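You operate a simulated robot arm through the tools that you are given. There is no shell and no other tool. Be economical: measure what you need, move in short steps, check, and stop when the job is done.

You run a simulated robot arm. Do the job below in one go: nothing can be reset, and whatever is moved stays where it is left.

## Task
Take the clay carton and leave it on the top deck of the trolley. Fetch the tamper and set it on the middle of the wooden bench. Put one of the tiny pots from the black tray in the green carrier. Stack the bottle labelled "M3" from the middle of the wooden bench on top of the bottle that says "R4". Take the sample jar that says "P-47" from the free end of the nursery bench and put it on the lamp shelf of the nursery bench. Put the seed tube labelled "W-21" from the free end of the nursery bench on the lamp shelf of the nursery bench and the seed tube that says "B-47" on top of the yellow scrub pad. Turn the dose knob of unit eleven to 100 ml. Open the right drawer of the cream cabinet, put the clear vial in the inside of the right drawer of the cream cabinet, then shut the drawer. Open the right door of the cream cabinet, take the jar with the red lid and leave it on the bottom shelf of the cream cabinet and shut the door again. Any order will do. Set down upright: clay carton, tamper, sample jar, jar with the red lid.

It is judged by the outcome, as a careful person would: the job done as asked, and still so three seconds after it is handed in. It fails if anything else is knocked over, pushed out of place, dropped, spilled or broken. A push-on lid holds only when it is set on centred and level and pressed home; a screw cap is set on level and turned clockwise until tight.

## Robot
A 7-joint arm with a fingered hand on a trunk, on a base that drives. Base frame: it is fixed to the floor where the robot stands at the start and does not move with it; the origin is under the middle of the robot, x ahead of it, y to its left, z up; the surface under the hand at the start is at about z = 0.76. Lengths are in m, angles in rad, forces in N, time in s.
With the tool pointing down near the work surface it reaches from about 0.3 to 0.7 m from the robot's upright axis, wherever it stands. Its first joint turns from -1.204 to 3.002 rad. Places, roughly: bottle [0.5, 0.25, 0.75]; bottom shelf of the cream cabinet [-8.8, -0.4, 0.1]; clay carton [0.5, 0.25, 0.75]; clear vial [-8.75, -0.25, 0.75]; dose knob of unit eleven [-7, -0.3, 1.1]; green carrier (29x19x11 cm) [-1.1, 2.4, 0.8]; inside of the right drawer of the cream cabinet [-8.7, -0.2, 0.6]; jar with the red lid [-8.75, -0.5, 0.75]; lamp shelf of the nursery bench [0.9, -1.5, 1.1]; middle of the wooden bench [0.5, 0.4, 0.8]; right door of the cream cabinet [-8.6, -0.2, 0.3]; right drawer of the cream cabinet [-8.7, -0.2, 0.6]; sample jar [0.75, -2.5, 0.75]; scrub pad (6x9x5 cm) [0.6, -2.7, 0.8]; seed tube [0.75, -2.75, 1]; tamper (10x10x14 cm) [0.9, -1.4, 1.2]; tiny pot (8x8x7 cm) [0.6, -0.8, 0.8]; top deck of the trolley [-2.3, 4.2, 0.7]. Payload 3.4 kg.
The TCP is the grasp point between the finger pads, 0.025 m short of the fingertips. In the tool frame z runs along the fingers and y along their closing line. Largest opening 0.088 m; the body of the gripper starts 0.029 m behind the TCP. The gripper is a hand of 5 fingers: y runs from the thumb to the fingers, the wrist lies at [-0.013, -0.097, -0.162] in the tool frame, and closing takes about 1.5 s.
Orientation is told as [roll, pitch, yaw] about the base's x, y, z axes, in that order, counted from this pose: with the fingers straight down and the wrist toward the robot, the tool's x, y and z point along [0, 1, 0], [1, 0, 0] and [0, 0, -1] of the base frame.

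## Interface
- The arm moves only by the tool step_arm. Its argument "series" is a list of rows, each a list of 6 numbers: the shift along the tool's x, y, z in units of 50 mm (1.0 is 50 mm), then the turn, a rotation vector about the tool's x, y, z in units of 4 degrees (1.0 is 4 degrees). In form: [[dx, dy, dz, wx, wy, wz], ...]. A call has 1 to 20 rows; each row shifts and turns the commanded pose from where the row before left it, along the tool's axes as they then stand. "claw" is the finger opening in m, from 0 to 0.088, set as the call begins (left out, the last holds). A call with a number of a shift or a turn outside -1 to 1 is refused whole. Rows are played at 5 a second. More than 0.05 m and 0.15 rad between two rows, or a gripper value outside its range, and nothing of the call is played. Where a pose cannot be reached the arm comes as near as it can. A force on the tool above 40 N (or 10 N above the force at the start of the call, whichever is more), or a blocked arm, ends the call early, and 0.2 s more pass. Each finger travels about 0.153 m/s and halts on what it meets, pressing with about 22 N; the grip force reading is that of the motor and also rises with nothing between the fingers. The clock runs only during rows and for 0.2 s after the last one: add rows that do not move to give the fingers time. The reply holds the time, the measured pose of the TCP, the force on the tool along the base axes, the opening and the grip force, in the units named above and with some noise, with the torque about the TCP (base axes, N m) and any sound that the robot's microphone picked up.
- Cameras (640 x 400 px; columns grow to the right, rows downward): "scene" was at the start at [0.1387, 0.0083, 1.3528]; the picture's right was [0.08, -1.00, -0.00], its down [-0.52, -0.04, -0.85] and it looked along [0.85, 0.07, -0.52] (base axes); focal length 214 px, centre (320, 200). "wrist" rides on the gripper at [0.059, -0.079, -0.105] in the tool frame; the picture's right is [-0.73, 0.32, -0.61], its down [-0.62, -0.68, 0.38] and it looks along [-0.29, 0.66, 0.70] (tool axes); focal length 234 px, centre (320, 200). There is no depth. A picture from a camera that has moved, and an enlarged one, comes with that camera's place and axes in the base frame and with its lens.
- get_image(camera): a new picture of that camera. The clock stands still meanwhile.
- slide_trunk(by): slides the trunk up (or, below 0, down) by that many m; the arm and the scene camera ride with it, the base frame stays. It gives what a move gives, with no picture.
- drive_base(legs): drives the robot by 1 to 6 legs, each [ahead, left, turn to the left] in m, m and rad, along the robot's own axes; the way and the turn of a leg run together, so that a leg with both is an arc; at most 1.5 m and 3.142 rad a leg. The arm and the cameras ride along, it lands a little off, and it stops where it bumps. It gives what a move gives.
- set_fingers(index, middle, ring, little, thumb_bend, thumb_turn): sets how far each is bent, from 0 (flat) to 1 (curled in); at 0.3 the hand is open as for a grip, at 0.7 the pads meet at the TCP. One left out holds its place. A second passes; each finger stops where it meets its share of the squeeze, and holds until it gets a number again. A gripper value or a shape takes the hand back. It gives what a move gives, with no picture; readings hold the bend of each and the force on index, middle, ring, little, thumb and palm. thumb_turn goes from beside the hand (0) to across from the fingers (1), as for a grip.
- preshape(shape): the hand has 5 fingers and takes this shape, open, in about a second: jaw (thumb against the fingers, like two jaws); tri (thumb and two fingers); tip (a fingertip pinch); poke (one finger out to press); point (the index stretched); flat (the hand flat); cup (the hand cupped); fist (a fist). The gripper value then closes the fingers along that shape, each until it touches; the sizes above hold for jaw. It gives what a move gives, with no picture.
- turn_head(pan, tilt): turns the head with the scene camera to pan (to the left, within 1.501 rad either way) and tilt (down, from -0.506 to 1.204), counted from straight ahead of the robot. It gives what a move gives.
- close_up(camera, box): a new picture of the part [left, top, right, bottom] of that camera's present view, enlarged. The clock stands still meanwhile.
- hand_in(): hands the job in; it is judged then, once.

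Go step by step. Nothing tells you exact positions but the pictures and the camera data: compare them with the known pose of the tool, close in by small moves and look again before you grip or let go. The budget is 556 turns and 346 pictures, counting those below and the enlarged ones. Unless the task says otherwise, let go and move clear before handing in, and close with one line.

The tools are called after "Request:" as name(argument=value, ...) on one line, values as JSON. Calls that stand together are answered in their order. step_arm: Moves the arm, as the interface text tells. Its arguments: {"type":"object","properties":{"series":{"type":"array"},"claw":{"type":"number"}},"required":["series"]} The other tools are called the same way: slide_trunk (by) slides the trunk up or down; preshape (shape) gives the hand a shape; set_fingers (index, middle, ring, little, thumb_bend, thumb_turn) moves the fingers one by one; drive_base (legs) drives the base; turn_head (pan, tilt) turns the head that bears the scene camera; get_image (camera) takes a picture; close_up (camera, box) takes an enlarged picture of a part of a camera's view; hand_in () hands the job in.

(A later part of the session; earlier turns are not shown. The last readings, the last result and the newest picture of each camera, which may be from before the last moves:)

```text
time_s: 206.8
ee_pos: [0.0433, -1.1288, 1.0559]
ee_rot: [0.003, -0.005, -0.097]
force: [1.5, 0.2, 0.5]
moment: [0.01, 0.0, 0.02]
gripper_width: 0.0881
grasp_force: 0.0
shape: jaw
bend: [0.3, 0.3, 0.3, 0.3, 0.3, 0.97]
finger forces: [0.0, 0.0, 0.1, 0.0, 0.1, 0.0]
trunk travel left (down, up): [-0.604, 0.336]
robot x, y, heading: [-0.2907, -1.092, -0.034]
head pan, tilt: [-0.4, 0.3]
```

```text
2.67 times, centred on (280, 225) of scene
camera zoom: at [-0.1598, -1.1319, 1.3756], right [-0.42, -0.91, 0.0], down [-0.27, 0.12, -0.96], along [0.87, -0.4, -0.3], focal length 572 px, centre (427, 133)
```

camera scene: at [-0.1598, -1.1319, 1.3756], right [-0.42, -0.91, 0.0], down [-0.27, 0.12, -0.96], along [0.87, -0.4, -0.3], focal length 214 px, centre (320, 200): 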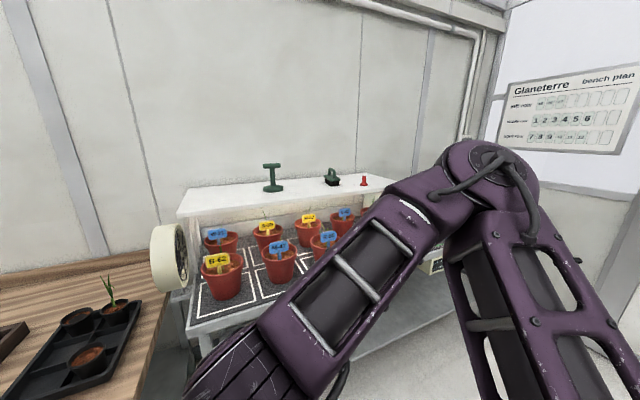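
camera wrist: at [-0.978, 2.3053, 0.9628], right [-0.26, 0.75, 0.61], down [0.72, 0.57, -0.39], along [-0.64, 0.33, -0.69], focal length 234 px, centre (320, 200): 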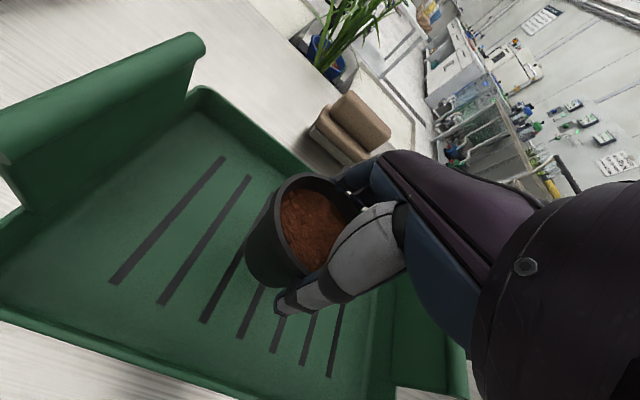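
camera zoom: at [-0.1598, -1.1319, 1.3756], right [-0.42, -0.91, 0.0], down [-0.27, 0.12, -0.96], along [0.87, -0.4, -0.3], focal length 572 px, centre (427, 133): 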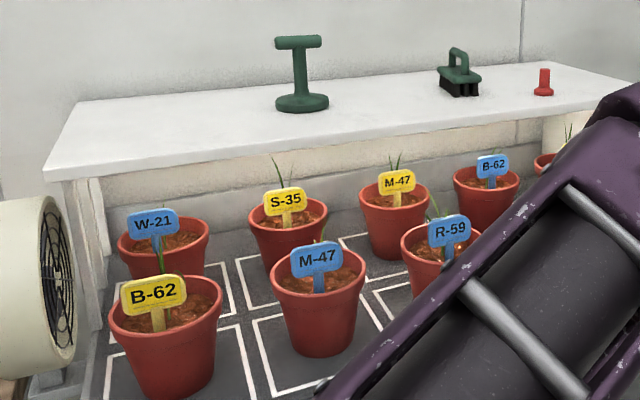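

The tamper stands on the lamp shelf at about (0.9, -1.36), handle bar along y. I'll raise the trunk and drive in.

Request:
slide_trunk(by=0.3)

Request:
drive_base(legs=[[0, 0, 0.033], [0, -0.38, 0], [0.35, 0, 0]])

Request:
turn_head(pan=0.1, tilt=0.6)

Request:
get_image(camera="scene")

Request:
get_image(camera="wrist")

```text
time_s: 209.8
ee_pos: [0.0431, -1.1303, 1.3557]
ee_rot: [0.002, -0.005, -0.097]
force: [-0.1, 0.4, -0.2]
moment: [-0.01, 0.02, 0.01]
gripper_width: 0.0877
grasp_force: 0.1
shape: jaw
bend: [0.3, 0.3, 0.3, 0.3, 0.3, 0.97]
finger forces: [0.0, 0.0, 0.1, 0.0, 0.0, 0.1]
trunk travel left (down, up): [-0.904, 0.036]
robot x, y, heading: [-0.2901, -1.0891, -0.031]
head pan, tilt: [-0.4, 0.3]
```

```text
time_s: 214.4
ee_pos: [0.3873, -1.4992, 1.3563]
ee_rot: [0.004, -0.007, -0.056]
force: [-1.1, 0.4, -0.4]
moment: [-0.03, 0.0, 0.02]
gripper_width: 0.088
grasp_force: 0.1
shape: jaw
bend: [0.3, 0.3, 0.3, 0.3, 0.3, 0.97]
finger forces: [0.0, 0.0, 0.1, 0.1, 0.0, 0.0]
trunk travel left (down, up): [-0.904, 0.036]
robot x, y, heading: [0.0515, -1.4717, 0.011]
head pan, tilt: [-0.4, 0.3]
```

```text
time_s: 215.3
ee_pos: [0.39, -1.4994, 1.3569]
ee_rot: [0.004, -0.004, -0.054]
force: [0.1, -0.2, -0.2]
moment: [0.02, 0.0, 0.03]
gripper_width: 0.0882
grasp_force: 0.1
shape: jaw
bend: [0.3, 0.3, 0.3, 0.3, 0.3, 0.97]
finger forces: [0.1, 0.1, 0.0, 0.0, 0.0, 0.0]
trunk travel left (down, up): [-0.904, 0.036]
robot x, y, heading: [0.0501, -1.4764, 0.002]
head pan, tilt: [0.099, 0.6]
```

```text
252 pictures are left
camera scene: at [0.1879, -1.4654, 1.6482], right [0.11, -0.99, 0.0], down [-0.56, -0.06, -0.83], along [0.82, 0.09, -0.56], focal length 214 px, centre (320, 200)
```

scene: 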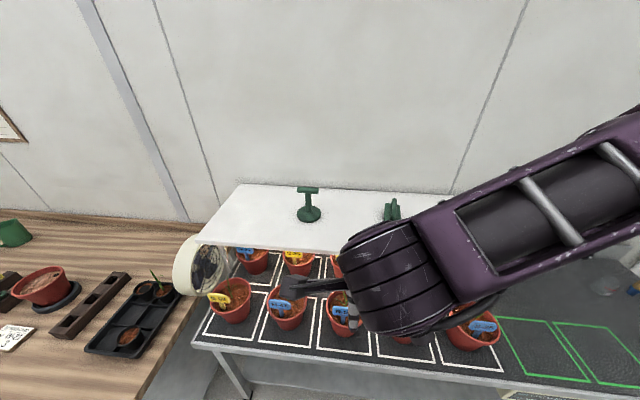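

```text
251 pictures are left
camera wrist: at [0.3125, -1.4367, 1.4607], right [0.28, -0.74, 0.61], down [-0.71, -0.58, -0.39], along [0.64, -0.32, -0.69], focal length 234 px, centre (320, 200)
```

wrist: 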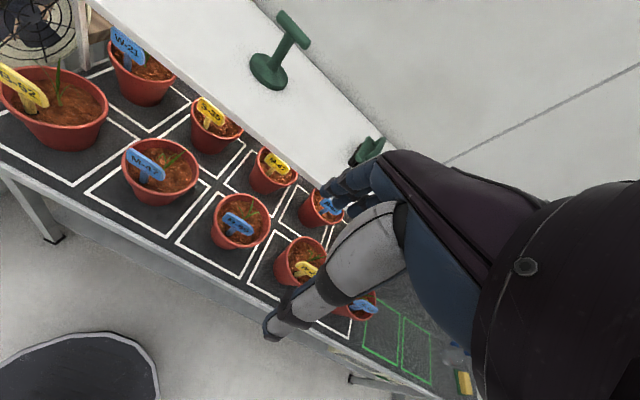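

Request:
drive_base(legs=[[0.17, 0, 0]])

Request:
step_arm(series=[[0.6, 0.75, 0, 0, 0, 0], [0.6, 0.75, 0, 0, 0, 0], [0.6, 0.75, 0, 0, 0, 0], [0.6, 0.75, 0, 0, 0, 0], [0.6, 0.75, 0, 0, 0, 0], [0, 0.75, 0, 0, 0, 0], [0, 0.75, 0, 0, 0, 0], [0, 0, 0, 0, 0, 0]])

Request:
get_image(camera="scene")

Request:
get_image(camera="wrist")

```text
time_s: 216.8
ee_pos: [0.5597, -1.4987, 1.3565]
ee_rot: [0.004, -0.007, -0.055]
force: [-0.2, -0.2, -0.7]
moment: [0.02, 0.01, -0.01]
gripper_width: 0.0882
grasp_force: 0.1
shape: jaw
bend: [0.3, 0.3, 0.3, 0.3, 0.3, 0.97]
finger forces: [0.0, 0.0, 0.0, 0.0, 0.0, 0.0]
trunk travel left (down, up): [-0.904, 0.036]
robot x, y, heading: [0.2276, -1.4769, 0.008]
head pan, tilt: [0.099, 0.6]
```

```text
time_s: 218.6
ee_pos: [0.8314, -1.3614, 1.359]
ee_rot: [0.001, -0.004, -0.053]
force: [0.7, 0.7, 0.2]
moment: [-0.02, 0.01, 0.0]
gripper_width: 0.0881
grasp_force: 0.0
shape: jaw
bend: [0.3, 0.3, 0.3, 0.3, 0.3, 0.97]
finger forces: [0.1, 0.0, 0.1, 0.1, 0.0, 0.0]
trunk travel left (down, up): [-0.904, 0.036]
robot x, y, heading: [0.223, -1.4777, 0.013]
head pan, tilt: [0.099, 0.6]
```

```text
250 pictures are left
camera scene: at [0.3601, -1.4628, 1.6482], right [0.11, -0.99, 0.0], down [-0.56, -0.06, -0.83], along [0.82, 0.09, -0.56], focal length 214 px, centre (320, 200)
```

scene: 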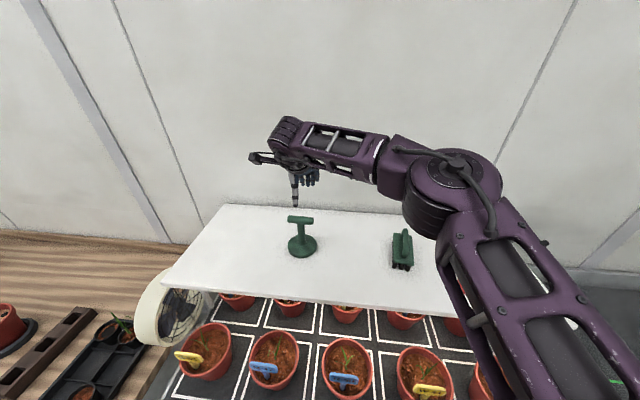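

```text
249 pictures are left
camera wrist: at [0.7546, -1.2983, 1.4631], right [0.28, -0.74, 0.61], down [-0.71, -0.59, -0.39], along [0.64, -0.32, -0.69], focal length 234 px, centre (320, 200)
```

wrist: 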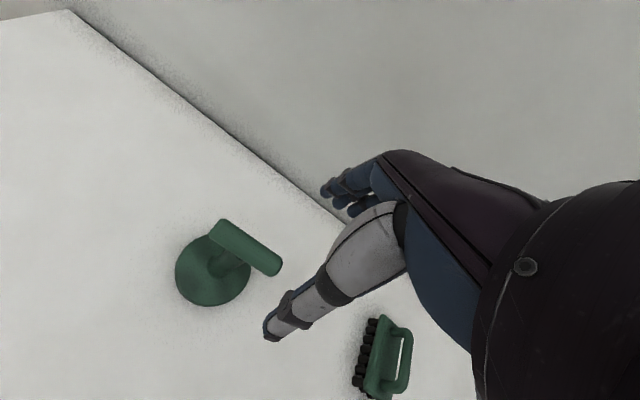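

The bar centre is at (0.857, -1.35, 1.22). I'll descend onto it with the hand straddling the bar.

Request:
step_arm(series=[[0.25, 0.53, 0, 0, 0, -0.7], [0, 0, 0.5, 0, 0, 0], [0, 0, 0.5, 0, 0, 0], [0, 0, 0.5, 0, 0, 0], [0, 0, 0, 0, 0, 0]])

Request:
get_image(camera="wrist")

Request:
close_up(camera="scene", box=[240, 110, 400, 280])

```text
time_s: 219.8
ee_pos: [0.8606, -1.3512, 1.285]
ee_rot: [0.003, -0.006, -0.008]
force: [-0.3, 0.0, -0.7]
moment: [0.03, 0.01, -0.01]
gripper_width: 0.0884
grasp_force: 0.0
shape: jaw
bend: [0.3, 0.3, 0.3, 0.3, 0.3, 0.97]
finger forces: [0.0, 0.0, 0.1, 0.1, 0.1, 0.0]
trunk travel left (down, up): [-0.904, 0.036]
robot x, y, heading: [0.2235, -1.4769, 0.008]
head pan, tilt: [0.099, 0.6]
```

```text
248 pictures are left
camera wrist: at [0.7799, -1.292, 1.3884], right [0.31, -0.73, 0.61], down [-0.68, -0.62, -0.39], along [0.66, -0.29, -0.69], focal length 234 px, centre (320, 200)
```

wrist: 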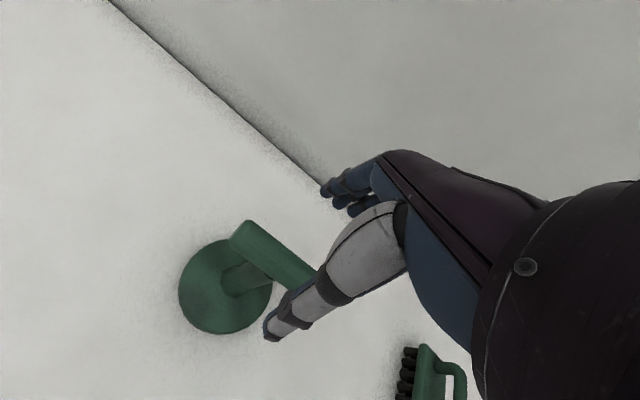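

```text
2.35 times, centred on (320, 195) of scene
camera zoom: at [0.3604, -1.4636, 1.6482], right [0.11, -0.99, 0.0], down [-0.56, -0.06, -0.83], along [0.82, 0.09, -0.56], focal length 505 px, centre (320, 212)
```

zoom: 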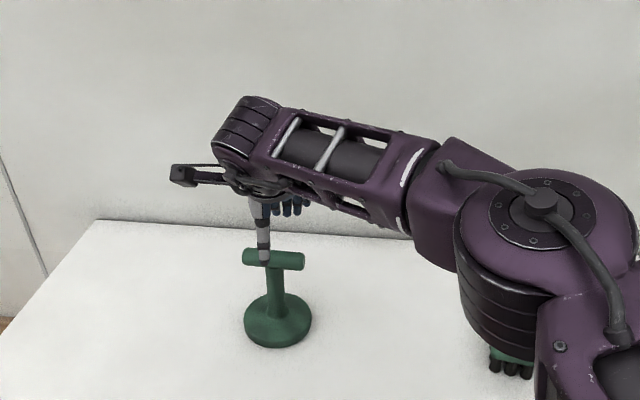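

Request:
step_arm(series=[[0.06, 0.08, 0.5, 0, 0, 0], [0, 0, 0.5, 0, 0, 0], [0, 0, 0.3, 0, 0, 0], [0, 0, 0, 0, 0, 0]])

Request:
get_image(camera="wrist")

Request:
close_up(camera="scene", box=[240, 130, 440, 280])

```text
time_s: 220.8
ee_pos: [0.8634, -1.3466, 1.2188]
ee_rot: [0.001, -0.004, -0.005]
force: [0.9, -1.1, 0.0]
moment: [0.02, 0.02, -0.03]
gripper_width: 0.0882
grasp_force: 0.0
shape: jaw
bend: [0.3, 0.3, 0.3, 0.3, 0.3, 0.97]
finger forces: [0.0, 0.0, 0.0, 0.1, 0.0, 0.0]
trunk travel left (down, up): [-0.904, 0.036]
robot x, y, heading: [0.2194, -1.4749, 0.009]
head pan, tilt: [0.099, 0.6]
```

```text
246 pictures are left
camera wrist: at [0.7843, -1.2887, 1.323], right [0.32, -0.73, 0.61], down [-0.68, -0.62, -0.39], along [0.66, -0.29, -0.69], focal length 234 px, centre (320, 200)
```

wrist: 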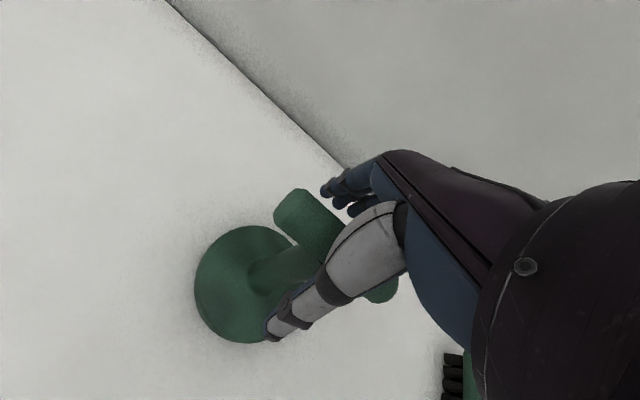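

```text
2.67 times, centred on (340, 205) of scene
camera zoom: at [0.361, -1.463, 1.6481], right [0.11, -0.99, 0.0], down [-0.56, -0.06, -0.82], along [0.82, 0.09, -0.57], focal length 572 px, centre (267, 187)
```

zoom: 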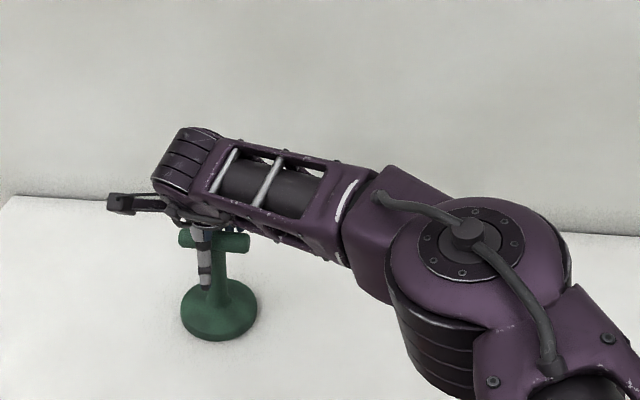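

Well positioned. Close on the bar.

Request:
step_arm(series=[[0, 0, 0, 0, 0, 0], [0, 0, 0, 0, 0, 0], [0, 0, 0, 0, 0, 0], [0, 0, 0, 0, 0, 0], [0, 0, 0, 0, 0, 0], [0, 0, 0, 0, 0, 0], [0, 0, 0, 0, 0, 0], [0, 0, 0, 0, 0, 0]], claw=0.0)

Request:
step_arm(series=[[0, 0, -0.2, 0, 0, 0], [0, 0, -0.3, 0, 0, 0], [0, 0, -0.3, 0, 0, 0], [0, 0, 0, 0, 0, 0]])

Request:
get_image(camera="wrist")

Request:
close_up(camera="scene", box=[240, 130, 440, 280])

```text
time_s: 222.6
ee_pos: [0.8646, -1.3487, 1.2182]
ee_rot: [0.003, -0.006, -0.009]
force: [-0.3, 1.0, 0.5]
moment: [0.0, -0.01, -0.01]
gripper_width: 0.0144
grasp_force: 22.1
shape: jaw
bend: [0.7, 0.7, 0.7, 0.7, 0.73, 1.0]
finger forces: [12.1, 7.2, 0.0, 0.1, 19.5, 0.0]
trunk travel left (down, up): [-0.904, 0.036]
robot x, y, heading: [0.2257, -1.4735, 0.014]
head pan, tilt: [0.099, 0.6]
```

```text
time_s: 223.6
ee_pos: [0.8649, -1.3472, 1.2598]
ee_rot: [0.003, -0.005, -0.006]
force: [-0.8, 0.5, -2.0]
moment: [0.04, 0.02, -0.01]
gripper_width: 0.0141
grasp_force: 22.1
shape: jaw
bend: [0.7, 0.7, 0.7, 0.7, 0.73, 1.0]
finger forces: [11.9, 7.6, 0.1, 0.5, 19.1, 0.0]
trunk travel left (down, up): [-0.904, 0.036]
robot x, y, heading: [0.2174, -1.4769, 0.016]
head pan, tilt: [0.099, 0.6]
```

```text
244 pictures are left
camera wrist: at [0.785, -1.2885, 1.3634], right [0.32, -0.73, 0.61], down [-0.68, -0.62, -0.39], along [0.66, -0.29, -0.69], focal length 234 px, centre (320, 200)
```

wrist: 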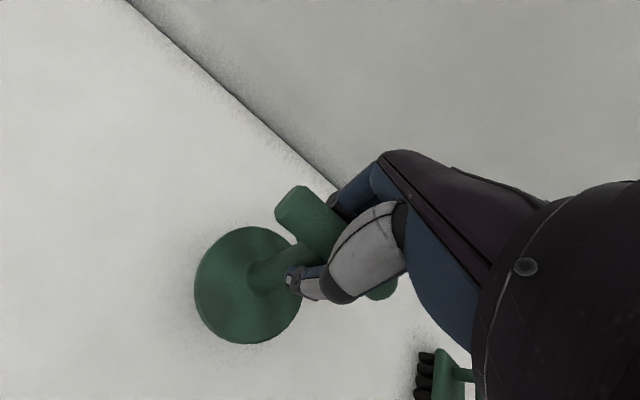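

```text
2.67 times, centred on (340, 205) of scene
camera zoom: at [0.3615, -1.4632, 1.6481], right [0.11, -0.99, 0.0], down [-0.56, -0.06, -0.82], along [0.82, 0.09, -0.57], focal length 572 px, centre (267, 187)
```

zoom: 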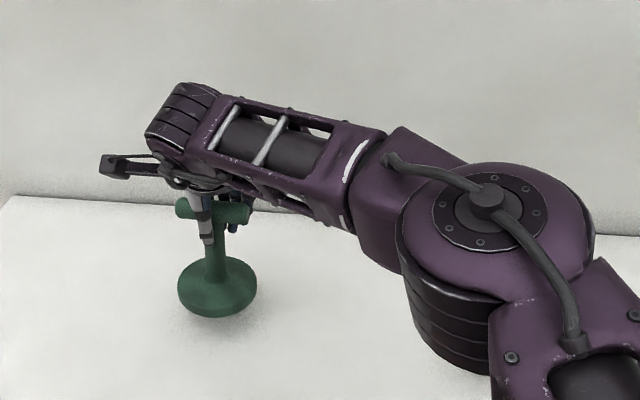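

Tamper is held upright. I'll raise, retract, and drive back to the wooden bench.

Request:
step_arm(series=[[0, 0, -0.6, 0, 0, 0], [0, 0, -0.6, 0, 0, 0], [0, -0.7, 0, 0, 0, 0], [0, -0.8, 0, 0, 0, 0], [0, -0.8, 0, 0, 0, 0], [0, -0.8, 0, 0, 0, 0], [0, -0.8, 0, 0, 0, 0], [0, -0.8, 0, 0, 0, 0], [0, 0, 0, 0, 0, 0]])

Request:
drive_base(legs=[[-0.48, 0, 0], [0, 1.5, 0]])

Request:
slide_trunk(by=-0.3)

Request:
turn_head(pan=0.1, tilt=0.75)

Request:
get_image(camera="scene")

```text
time_s: 225.6
ee_pos: [0.6303, -1.347, 1.3185]
ee_rot: [0.005, -0.002, -0.007]
force: [0.0, 0.2, -1.5]
moment: [0.04, -0.01, 0.01]
gripper_width: 0.0136
grasp_force: 22.1
shape: jaw
bend: [0.7, 0.7, 0.7, 0.7, 0.73, 1.0]
finger forces: [12.2, 7.5, 0.0, 0.3, 18.9, 0.0]
trunk travel left (down, up): [-0.904, 0.036]
robot x, y, heading: [0.2182, -1.4753, 0.012]
head pan, tilt: [0.099, 0.6]
```

```text
time_s: 235.6
ee_pos: [0.1525, 0.1628, 1.3197]
ee_rot: [0.003, -0.004, -0.014]
force: [-0.5, 0.0, -2.7]
moment: [0.03, 0.01, 0.03]
gripper_width: 0.014
grasp_force: 22.3
shape: jaw
bend: [0.7, 0.7, 0.7, 0.7, 0.73, 1.0]
finger forces: [12.3, 7.5, 0.0, 0.5, 19.0, 0.1]
trunk travel left (down, up): [-0.904, 0.036]
robot x, y, heading: [-0.2546, 0.0391, 0.002]
head pan, tilt: [0.099, 0.6]
```

```text
time_s: 238.6
ee_pos: [0.152, 0.1646, 1.0189]
ee_rot: [0.004, -0.004, -0.014]
force: [0.1, -0.5, -1.6]
moment: [0.03, -0.01, 0.01]
gripper_width: 0.0139
grasp_force: 22.1
shape: jaw
bend: [0.7, 0.7, 0.7, 0.7, 0.73, 1.0]
finger forces: [12.3, 7.6, 0.0, 0.4, 18.9, 0.1]
trunk travel left (down, up): [-0.604, 0.336]
robot x, y, heading: [-0.2565, 0.041, 0.0]
head pan, tilt: [0.099, 0.6]
```

```text
time_s: 239.2
ee_pos: [0.1525, 0.1641, 1.0177]
ee_rot: [0.001, -0.006, -0.015]
force: [-0.7, 0.5, -2.1]
moment: [-0.01, -0.04, 0.0]
gripper_width: 0.0137
grasp_force: 21.9
shape: jaw
bend: [0.7, 0.7, 0.7, 0.7, 0.73, 1.0]
finger forces: [12.3, 7.5, 0.0, 0.4, 18.9, 0.0]
trunk travel left (down, up): [-0.604, 0.336]
robot x, y, heading: [-0.2524, 0.0389, 0.007]
head pan, tilt: [0.099, 0.75]
```

```text
242 pictures are left
camera scene: at [-0.1225, 0.0489, 1.3353], right [0.1, -0.99, 0.0], down [-0.68, -0.07, -0.73], along [0.73, 0.07, -0.68], focal length 214 px, centre (320, 200)
```

scene: 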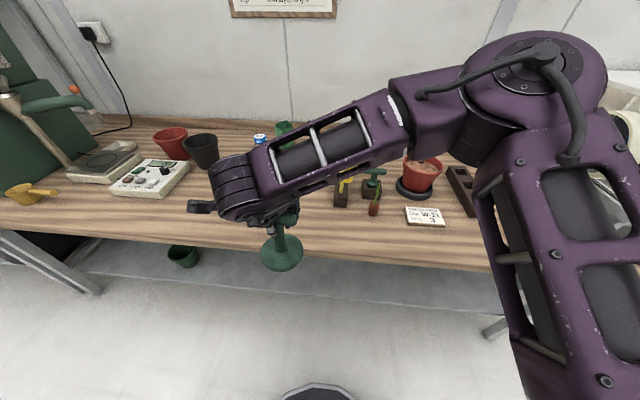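

Request:
step_arm(series=[[0, 0, -0.8, 0, 0, 0], [0, 0, 0, 0, 0, 0]])

Request:
drive_base(legs=[[0.25, 0, 0]])

Request:
get_image(camera="wrist")

Request:
get_image(camera="scene")

```text
time_s: 239.8
ee_pos: [0.1542, 0.1624, 1.058]
ee_rot: [0.001, -0.003, -0.014]
force: [0.0, 0.4, -1.7]
moment: [0.01, 0.01, 0.02]
gripper_width: 0.0143
grasp_force: 21.7
shape: jaw
bend: [0.7, 0.7, 0.7, 0.7, 0.73, 1.0]
finger forces: [12.3, 7.8, 0.1, 0.4, 19.0, 0.0]
trunk travel left (down, up): [-0.604, 0.336]
robot x, y, heading: [-0.2549, 0.039, 0.004]
head pan, tilt: [0.099, 0.75]
```

```text
time_s: 241.7
ee_pos: [0.4034, 0.1626, 1.058]
ee_rot: [0.001, -0.004, -0.014]
force: [-0.5, 0.0, -1.3]
moment: [0.03, -0.02, -0.01]
gripper_width: 0.0136
grasp_force: 21.7
shape: jaw
bend: [0.7, 0.7, 0.7, 0.7, 0.73, 1.0]
finger forces: [12.3, 7.8, 0.0, 0.5, 19.1, 0.0]
trunk travel left (down, up): [-0.604, 0.336]
robot x, y, heading: [-0.0038, 0.0396, 0.003]
head pan, tilt: [0.099, 0.75]
```

```text
241 pictures are left
camera wrist: at [0.3245, 0.2232, 1.1624], right [0.31, -0.73, 0.61], down [-0.69, -0.61, -0.39], along [0.66, -0.3, -0.69], focal length 234 px, centre (320, 200)
```

wrist: 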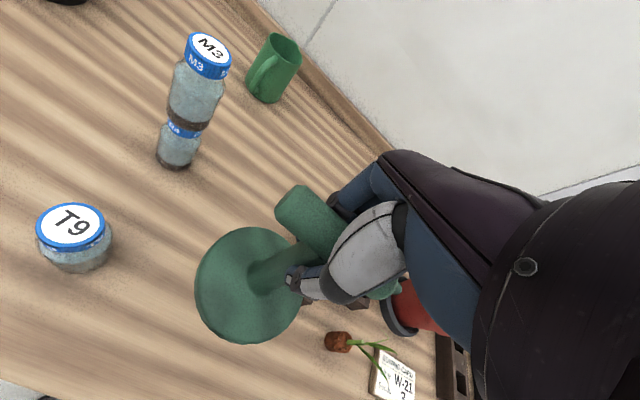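

```text
240 pictures are left
camera scene: at [0.1279, 0.0496, 1.3352], right [0.1, -0.99, 0.0], down [-0.68, -0.07, -0.73], along [0.73, 0.07, -0.68], focal length 214 px, centre (320, 200)
```

scene: 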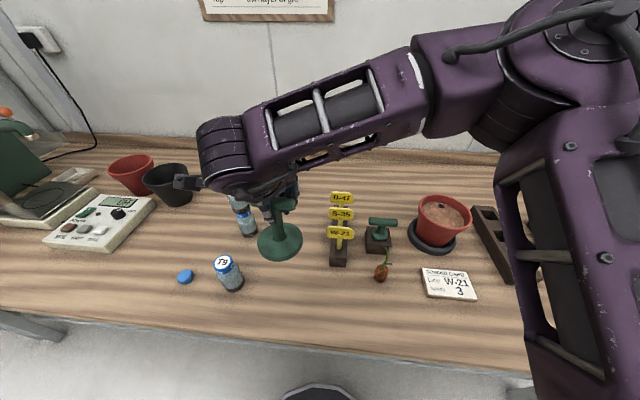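

Request:
step_arm(series=[[0.29, 0.58, 0, 0, 0, 0], [0.29, 0.58, 0, 0, 0, 0], [0.29, 0.58, 0, 0, 0, 0], [0, 0, 0.7, 0, 0, 0], [0, 0, 0.7, 0, 0, 0], [0, 0, 0.7, 0, 0, 0], [0, 0, 0.7, 0, 0, 0], [0, 0, 0, 0, 0, 0]])

Request:
get_image(camera="wrist")

Request:
close_up(camera="scene", box=[180, 130, 400, 300])

```text
time_s: 243.5
ee_pos: [0.4939, 0.2063, 0.9168]
ee_rot: [0.001, -0.004, -0.013]
force: [0.3, 0.0, -1.1]
moment: [0.04, -0.03, 0.01]
gripper_width: 0.0139
grasp_force: 21.7
shape: jaw
bend: [0.7, 0.7, 0.7, 0.7, 0.73, 1.0]
finger forces: [12.5, 8.1, 0.0, 0.4, 18.9, 0.0]
trunk travel left (down, up): [-0.604, 0.336]
robot x, y, heading: [-0.0078, 0.0441, 0.001]
head pan, tilt: [0.099, 0.75]
```

```text
239 pictures are left
camera wrist: at [0.4139, 0.266, 1.0209], right [0.31, -0.73, 0.61], down [-0.69, -0.61, -0.39], along [0.66, -0.3, -0.69], focal length 234 px, centre (320, 200)
```

wrist: 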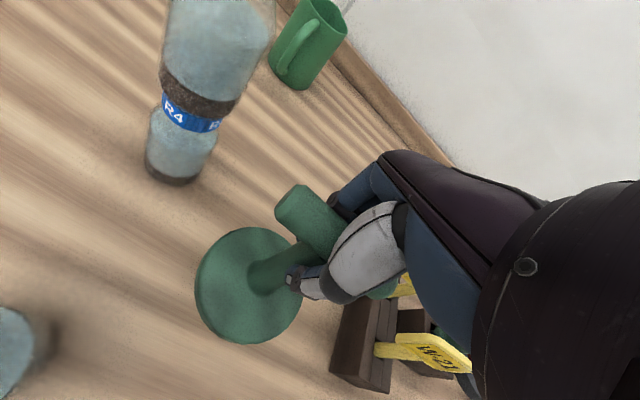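

```text
2.35 times, centred on (290, 215) of scene
camera zoom: at [0.1271, 0.0496, 1.3353], right [0.1, -0.99, 0.0], down [-0.68, -0.07, -0.73], along [0.73, 0.07, -0.68], focal length 505 px, centre (391, 165)
```

zoom: 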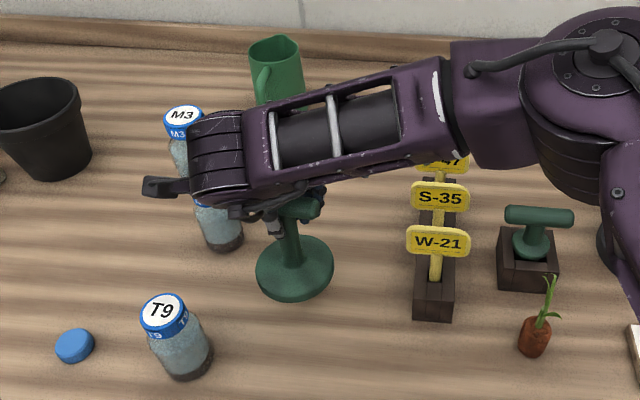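

Request:
step_arm(series=[[0, 0, 0.35, 0, 0, 0], [0, 0, 0.2, 0, 0, 0], [0, 0, 0, 0, 0, 0]])

Request:
step_arm(series=[[0, 0, 0.15, 0, 0, 0], [0, 0, 0, 0, 0, 0]])

Request:
step_arm(series=[[0, 0, 0.1, 0, 0, 0], [0, 0, 0, 0, 0, 0]])

Request:
close_up(camera="scene", box=[180, 130, 400, 300])

```text
time_s: 244.3
ee_pos: [0.4921, 0.2072, 0.8905]
ee_rot: [0.001, -0.005, -0.015]
force: [0.6, 0.2, -1.0]
moment: [-0.01, 0.0, -0.01]
gripper_width: 0.0139
grasp_force: 21.2
shape: jaw
bend: [0.7, 0.7, 0.7, 0.7, 0.73, 1.0]
finger forces: [12.5, 8.0, 0.0, 0.4, 18.9, 0.0]
trunk travel left (down, up): [-0.604, 0.336]
robot x, y, heading: [-0.0048, 0.0373, 0.005]
head pan, tilt: [0.099, 0.75]
```

```text
time_s: 244.9
ee_pos: [0.492, 0.2064, 0.8839]
ee_rot: [0.002, -0.006, -0.013]
force: [-1.0, -0.1, -2.4]
moment: [-0.03, -0.01, -0.02]
gripper_width: 0.014
grasp_force: 22.2
shape: jaw
bend: [0.7, 0.7, 0.7, 0.7, 0.73, 1.0]
finger forces: [12.5, 8.1, 0.0, 0.3, 18.9, 0.1]
trunk travel left (down, up): [-0.604, 0.336]
robot x, y, heading: [-0.0059, 0.0435, 0.005]
head pan, tilt: [0.099, 0.75]
```

```text
time_s: 245.5
ee_pos: [0.4912, 0.2079, 0.88]
ee_rot: [0.001, -0.005, -0.012]
force: [0.2, 0.2, -1.0]
moment: [0.0, -0.01, 0.04]
gripper_width: 0.0136
grasp_force: 22.1
shape: jaw
bend: [0.7, 0.7, 0.7, 0.7, 0.73, 1.0]
finger forces: [12.4, 8.1, 0.0, 0.3, 18.9, 0.0]
trunk travel left (down, up): [-0.604, 0.336]
robot x, y, heading: [-0.0055, 0.04, 0.008]
head pan, tilt: [0.099, 0.75]
```

```text
2.35 times, centred on (290, 215) of scene
camera zoom: at [0.1274, 0.0496, 1.3352], right [0.1, -0.99, 0.0], down [-0.68, -0.07, -0.73], along [0.73, 0.07, -0.68], focal length 505 px, centre (391, 165)
```

zoom: 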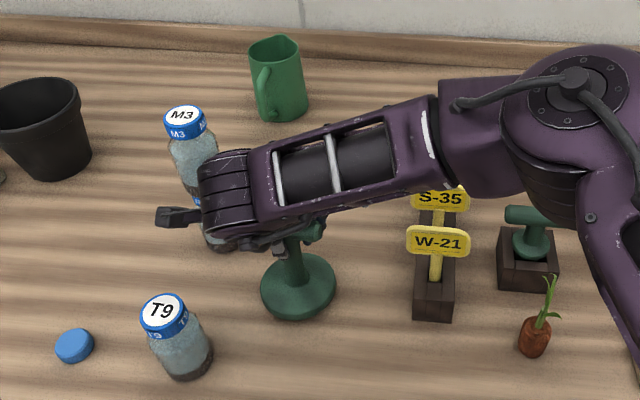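

Request:
step_arm(series=[[0, 0, 0.1, 0, 0, 0], [0, 0, 0, 0, 0, 0]])

Request:
step_arm(series=[[0, 0, 0.08, 0, 0, 0], [0, 0, 0, 0, 0, 0]])

Request:
step_arm(series=[[0, 0, 0.06, 0, 0, 0], [0, 0, 0, 0, 0, 0]])

```text
time_s: 246.1
ee_pos: [0.4924, 0.2064, 0.8741]
ee_rot: [0.005, -0.006, -0.013]
force: [0.1, 0.6, -2.2]
moment: [0.0, 0.02, 0.01]
gripper_width: 0.0139
grasp_force: 21.7
shape: jaw
bend: [0.7, 0.7, 0.7, 0.7, 0.73, 1.0]
finger forces: [12.5, 8.3, 0.0, 0.4, 18.9, 0.0]
trunk travel left (down, up): [-0.604, 0.336]
robot x, y, heading: [-0.0013, 0.042, 0.008]
head pan, tilt: [0.099, 0.75]
```

```text
time_s: 246.7
ee_pos: [0.4926, 0.2065, 0.8692]
ee_rot: [0.004, -0.007, -0.012]
force: [0.9, 0.1, -0.9]
moment: [0.0, -0.03, -0.01]
gripper_width: 0.0137
grasp_force: 22.0
shape: jaw
bend: [0.7, 0.7, 0.7, 0.7, 0.73, 1.0]
finger forces: [12.5, 8.1, 0.0, 0.4, 19.0, 0.0]
trunk travel left (down, up): [-0.604, 0.336]
robot x, y, heading: [-0.0048, 0.0397, 0.002]
head pan, tilt: [0.099, 0.75]
```

```text
time_s: 247.3
ee_pos: [0.4916, 0.2058, 0.868]
ee_rot: [0.003, -0.006, -0.013]
force: [-1.3, 0.6, 2.2]
moment: [-0.03, -0.01, -0.04]
gripper_width: 0.0139
grasp_force: 21.7
shape: jaw
bend: [0.7, 0.7, 0.7, 0.7, 0.73, 1.0]
finger forces: [12.5, 8.2, 0.1, 0.1, 19.8, 0.0]
trunk travel left (down, up): [-0.604, 0.336]
robot x, y, heading: [-0.008, 0.0401, 0.005]
head pan, tilt: [0.099, 0.75]
```

Contact. Release and rise.

Request:
step_arm(series=[[0, 0, 0.02, 0, 0, 0], [0, 0, 0, 0, 0, 0], [0, 0, 0, 0, 0, 0], [0, 0, 0, 0, 0, 0]], claw=0.088)

Request:
step_arm(series=[[0, 0, -0.3, 0, 0, 0], [0, 0, -0.6, 0, 0, 0], [0, 0, -0.9, 0, 0, 0], [0, 0, -0.9, 0, 0, 0], [0, 0, -0.9, 0, 0, 0], [0, -0.6, 0, 0, 0, 0], [0, -0.8, 0, 0, 0, 0], [0, -0.8, 0, 0, 0, 0], [0, 0, 0, 0, 0, 0]])

Request:
get_image(camera="scene")

```text
time_s: 248.3
ee_pos: [0.4909, 0.2055, 0.8664]
ee_rot: [0.002, -0.006, -0.015]
force: [0.5, -0.3, -0.3]
moment: [-0.02, -0.01, 0.01]
gripper_width: 0.0874
grasp_force: 0.1
shape: jaw
bend: [0.3, 0.3, 0.3, 0.3, 0.3, 0.98]
finger forces: [0.0, 0.1, 0.0, 0.0, 0.0, 0.0]
trunk travel left (down, up): [-0.604, 0.336]
robot x, y, heading: [-0.0004, 0.0356, 0.003]
head pan, tilt: [0.099, 0.75]
```

```text
time_s: 250.3
ee_pos: [0.3785, 0.2079, 1.0459]
ee_rot: [0.001, -0.006, -0.014]
force: [0.5, 0.7, -1.2]
moment: [0.0, 0.04, 0.0]
gripper_width: 0.0876
grasp_force: 0.0
shape: jaw
bend: [0.3, 0.3, 0.3, 0.3, 0.3, 0.98]
finger forces: [0.1, 0.0, 0.1, 0.0, 0.0, 0.0]
trunk travel left (down, up): [-0.604, 0.336]
robot x, y, heading: [-0.004, 0.0383, 0.005]
head pan, tilt: [0.099, 0.75]
```

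```text
236 pictures are left
camera scene: at [0.1281, 0.0493, 1.3352], right [0.1, -0.99, 0.0], down [-0.68, -0.07, -0.73], along [0.73, 0.07, -0.68], focal length 214 px, centre (320, 200)
```

scene: 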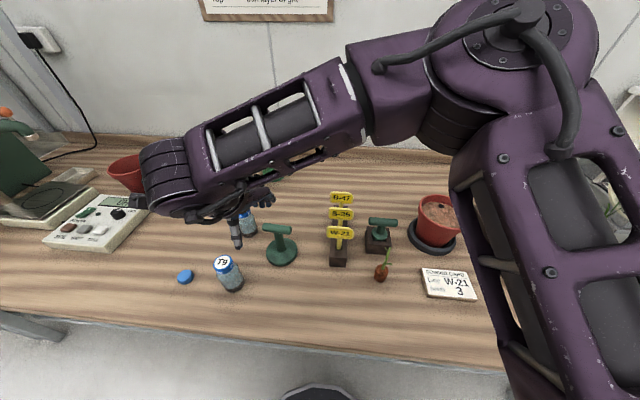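

Tamper is placed. Now to the free end of the nursery bench.

Request:
drive_base(legs=[[-0.28, 0, 0], [0, -1.3, 0], [0, -1.3, 0]])

Request:
turn_head(pan=0.2, tilt=0.4)

Request:
get_image(camera="scene")

Request:
get_image(camera="wrist")

```text
time_s: 264.4
ee_pos: [0.1161, -2.3772, 1.0471]
ee_rot: [0.004, -0.004, -0.005]
force: [0.4, -0.4, 1.0]
moment: [0.01, 0.01, 0.0]
gripper_width: 0.0878
grasp_force: 0.0
shape: jaw
bend: [0.3, 0.3, 0.3, 0.3, 0.3, 0.98]
finger forces: [0.1, 0.1, 0.1, 0.0, 0.0, 0.0]
trunk travel left (down, up): [-0.604, 0.336]
robot x, y, heading: [-0.2678, -2.5499, 0.014]
head pan, tilt: [0.099, 0.75]
```

```text
time_s: 265.2
ee_pos: [0.1161, -2.3756, 1.0462]
ee_rot: [0.003, -0.004, -0.004]
force: [-0.2, 0.3, -0.6]
moment: [-0.02, -0.05, 0.01]
gripper_width: 0.0876
grasp_force: 0.1
shape: jaw
bend: [0.3, 0.3, 0.3, 0.3, 0.3, 0.98]
finger forces: [0.0, 0.0, 0.0, 0.0, 0.0, 0.1]
trunk travel left (down, up): [-0.604, 0.336]
robot x, y, heading: [-0.264, -2.5475, 0.01]
head pan, tilt: [0.201, 0.4]
```

```text
235 pictures are left
camera scene: at [-0.1263, -2.5269, 1.3663], right [0.21, -0.98, 0.0], down [-0.38, -0.08, -0.92], along [0.9, 0.19, -0.39], focal length 214 px, centre (320, 200)
```

scene: 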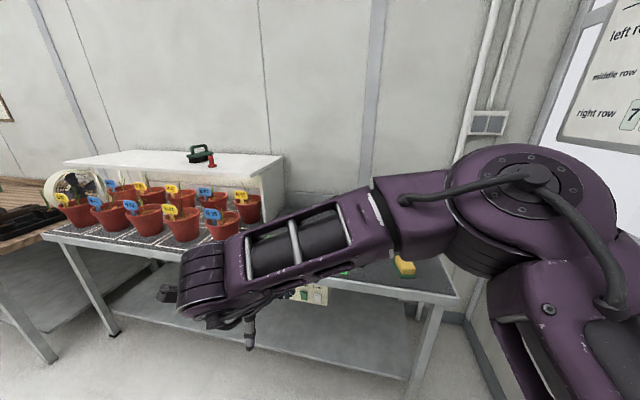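

```text
234 pictures are left
camera wrist: at [0.0362, -2.3177, 1.1505], right [0.32, -0.73, 0.61], down [-0.68, -0.62, -0.39], along [0.66, -0.29, -0.69], focal length 234 px, centre (320, 200)
```

wrist: 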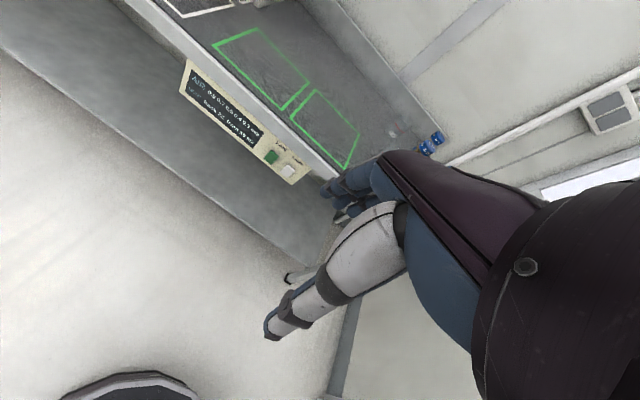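

Request:
slide_trunk(by=0.2)

Request:
drive_base(legs=[[0.3, 0.2, 0]])

Request:
turn_head(pan=-0.3, tilt=0.55)

Request:
get_image(camera="scene")

Request:
get_image(camera="wrist")

```text
time_s: 267.4
ee_pos: [0.1152, -2.3777, 1.2459]
ee_rot: [0.002, -0.004, -0.004]
force: [1.1, -0.4, -0.3]
moment: [0.05, 0.0, -0.02]
gripper_width: 0.0876
grasp_force: 0.0
shape: jaw
bend: [0.3, 0.3, 0.3, 0.3, 0.3, 0.98]
finger forces: [0.0, 0.0, 0.0, 0.0, 0.0, 0.1]
trunk travel left (down, up): [-0.804, 0.136]
robot x, y, heading: [-0.2667, -2.5485, 0.012]
head pan, tilt: [0.201, 0.4]
```

```text
time_s: 269.7
ee_pos: [0.4099, -2.1708, 1.2478]
ee_rot: [0.002, -0.005, -0.001]
force: [-0.4, 0.5, -0.1]
moment: [0.01, 0.05, -0.01]
gripper_width: 0.0877
grasp_force: 0.1
shape: jaw
bend: [0.3, 0.3, 0.3, 0.3, 0.3, 0.98]
finger forces: [0.0, 0.0, 0.0, 0.0, 0.0, 0.0]
trunk travel left (down, up): [-0.804, 0.136]
robot x, y, heading: [0.0287, -2.3419, 0.015]
head pan, tilt: [0.201, 0.4]
```

```text
time_s: 270.7
ee_pos: [0.411, -2.1707, 1.2469]
ee_rot: [0.005, -0.005, -0.001]
force: [0.0, -0.1, -0.2]
moment: [0.04, 0.02, 0.02]
gripper_width: 0.0877
grasp_force: 0.1
shape: jaw
bend: [0.3, 0.3, 0.3, 0.3, 0.3, 0.98]
finger forces: [0.0, 0.1, 0.0, 0.0, 0.0, 0.1]
trunk travel left (down, up): [-0.804, 0.136]
robot x, y, heading: [0.0299, -2.3424, 0.015]
head pan, tilt: [-0.3, 0.55]
```

```text
233 pictures are left
camera scene: at [0.1641, -2.3667, 1.5527], right [-0.28, -0.96, 0.0], down [-0.5, 0.15, -0.85], along [0.82, -0.24, -0.52], focal length 214 px, centre (320, 200)
```

scene: 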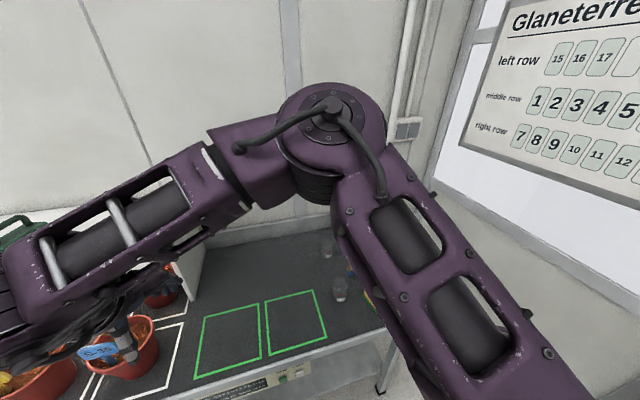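

```text
232 pictures are left
camera wrist: at [0.3303, -2.112, 1.3506], right [0.32, -0.73, 0.61], down [-0.68, -0.62, -0.39], along [0.66, -0.29, -0.69], focal length 234 px, centre (320, 200)
```

wrist: 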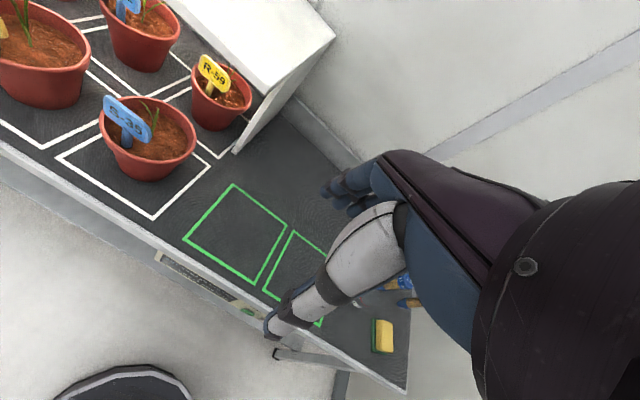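

Request:
close_up(camera="scene", box=[450, 0, 640, 180])

Request:
drive_base(legs=[[0, -0.3, 0]])

Request:
get_image(camera="wrist")

Request:
turn_head(pan=0.15, tilt=0.7)

Request:
get_image(camera="scene")

```text
2.22 times, centred on (545, 90) of scene
camera zoom: at [0.1641, -2.3667, 1.5527], right [-0.28, -0.96, 0.0], down [-0.5, 0.15, -0.85], along [0.82, -0.24, -0.52], focal length 477 px, centre (-180, 444)
```

zoom: 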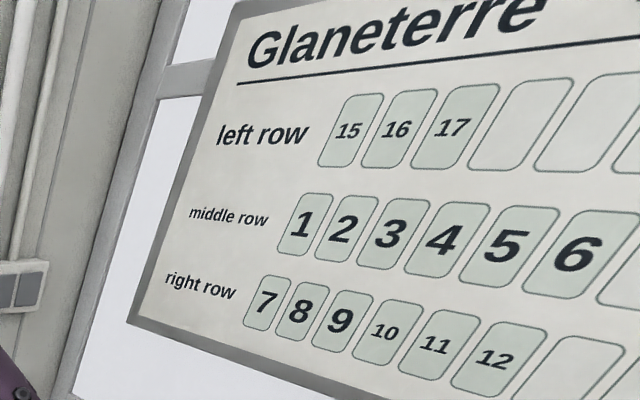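

```text
time_s: 272.7
ee_pos: [0.4149, -2.4711, 1.2463]
ee_rot: [0.001, -0.005, 0.001]
force: [0.3, 0.4, 0.1]
moment: [-0.01, 0.0, 0.01]
gripper_width: 0.0877
grasp_force: 0.1
shape: jaw
bend: [0.3, 0.3, 0.3, 0.3, 0.3, 0.98]
finger forces: [0.1, 0.0, 0.0, 0.0, 0.0, 0.1]
trunk travel left (down, up): [-0.804, 0.136]
robot x, y, heading: [0.0333, -2.6434, 0.014]
head pan, tilt: [-0.3, 0.55]
```

```text
230 pictures are left
camera wrist: at [0.3347, -2.412, 1.3504], right [0.32, -0.73, 0.61], down [-0.68, -0.62, -0.39], along [0.66, -0.29, -0.69], focal length 234 px, centre (320, 200)
```

wrist: 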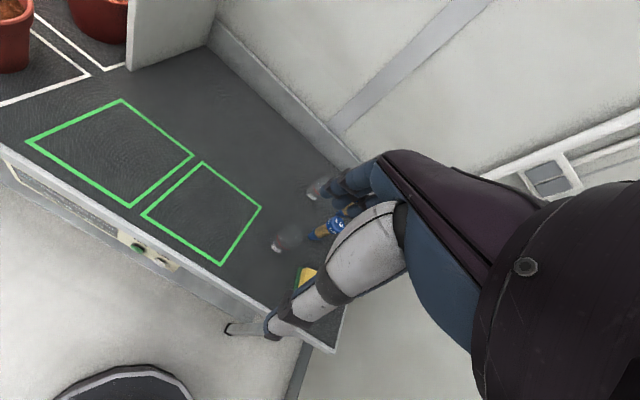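

```text
time_s: 273.6
ee_pos: [0.4139, -2.4716, 1.2459]
ee_rot: [0.0, -0.005, -0.001]
force: [-0.8, 0.3, -0.3]
moment: [-0.01, 0.01, -0.01]
gripper_width: 0.088
grasp_force: 0.0
shape: jaw
bend: [0.3, 0.3, 0.3, 0.3, 0.3, 0.98]
finger forces: [0.0, 0.0, 0.1, 0.0, 0.1, 0.1]
trunk travel left (down, up): [-0.804, 0.136]
robot x, y, heading: [0.0335, -2.6452, 0.015]
head pan, tilt: [0.15, 0.7]
```

```text
229 pictures are left
camera scene: at [0.1666, -2.6283, 1.5395], right [0.16, -0.99, 0.0], down [-0.64, -0.11, -0.77], along [0.75, 0.13, -0.64], focal length 214 px, centre (320, 200)
```

scene: 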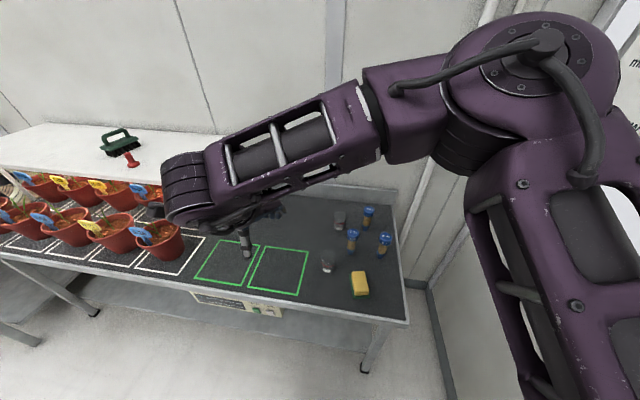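

Request:
close_up(camera="scene", box=[300, 190, 420, 310])

```text
3.33 times, centred on (360, 250) of scene
camera zoom: at [0.1666, -2.6283, 1.5395], right [0.16, -0.99, 0.0], down [-0.64, -0.11, -0.77], along [0.75, 0.13, -0.64], focal length 715 px, centre (187, 33)
```

zoom: 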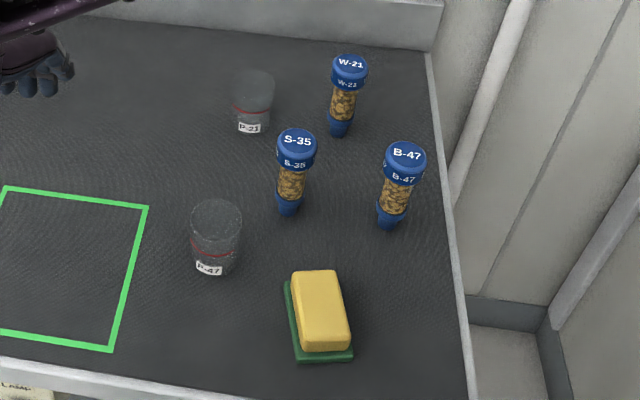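

Labels are readable: P-47 jar (front) at (0.66, -2.575), W-21 at (0.896, -2.725), B-47 at (0.746, -2.79), pad at (0.58, -2.707). I'll drive in and go for P-47.

Request:
drive_base(legs=[[0.16, 0, 0]])

Request:
slide_trunk(by=-0.2)

Request:
get_image(camera="wrist")

Request:
get_image(camera="scene")

```text
time_s: 275.0
ee_pos: [0.5706, -2.4681, 1.2477]
ee_rot: [0.002, -0.007, 0.001]
force: [0.9, -0.4, 0.1]
moment: [0.05, -0.03, -0.02]
gripper_width: 0.0877
grasp_force: 0.1
shape: jaw
bend: [0.3, 0.3, 0.3, 0.3, 0.3, 0.98]
finger forces: [0.0, 0.1, 0.0, 0.0, 0.0, 0.0]
trunk travel left (down, up): [-0.804, 0.136]
robot x, y, heading: [0.1888, -2.6405, 0.017]
head pan, tilt: [0.15, 0.7]
```

```text
time_s: 277.2
ee_pos: [0.5743, -2.4693, 1.0466]
ee_rot: [0.002, -0.004, 0.001]
force: [-0.1, 0.3, -0.2]
moment: [0.02, 0.0, -0.01]
gripper_width: 0.0874
grasp_force: 0.1
shape: jaw
bend: [0.3, 0.3, 0.3, 0.3, 0.3, 0.98]
finger forces: [0.0, 0.0, 0.1, 0.0, 0.1, 0.0]
trunk travel left (down, up): [-0.604, 0.336]
robot x, y, heading: [0.1915, -2.6433, 0.019]
head pan, tilt: [0.15, 0.7]
```

```text
227 pictures are left
camera wrist: at [0.493, -2.4098, 1.1506], right [0.32, -0.73, 0.61], down [-0.68, -0.62, -0.39], along [0.66, -0.29, -0.69], focal length 234 px, centre (320, 200)
```

wrist: 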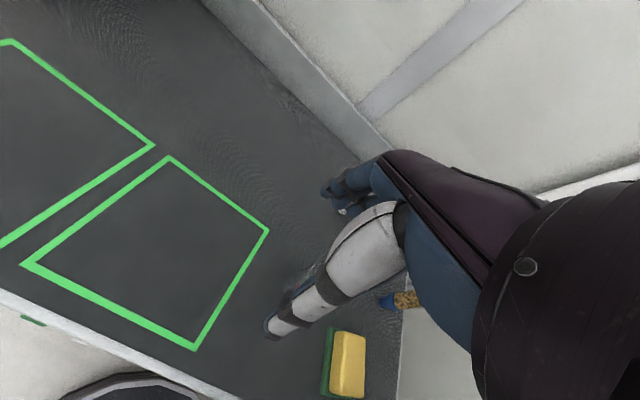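

```text
226 pictures are left
camera scene: at [0.325, -2.6257, 1.3395], right [0.17, -0.99, 0.0], down [-0.64, -0.11, -0.76], along [0.75, 0.13, -0.64], focal length 214 px, centre (320, 200)
```

scene: 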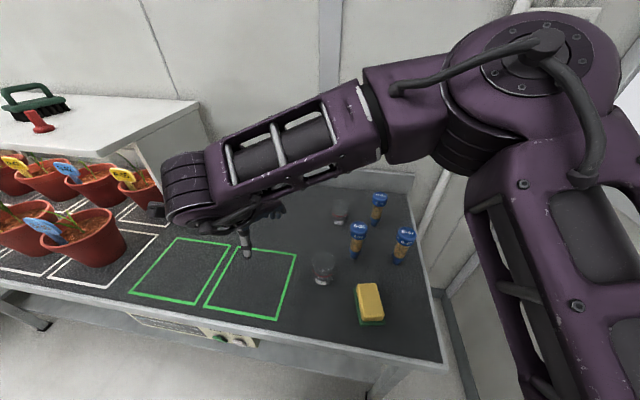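

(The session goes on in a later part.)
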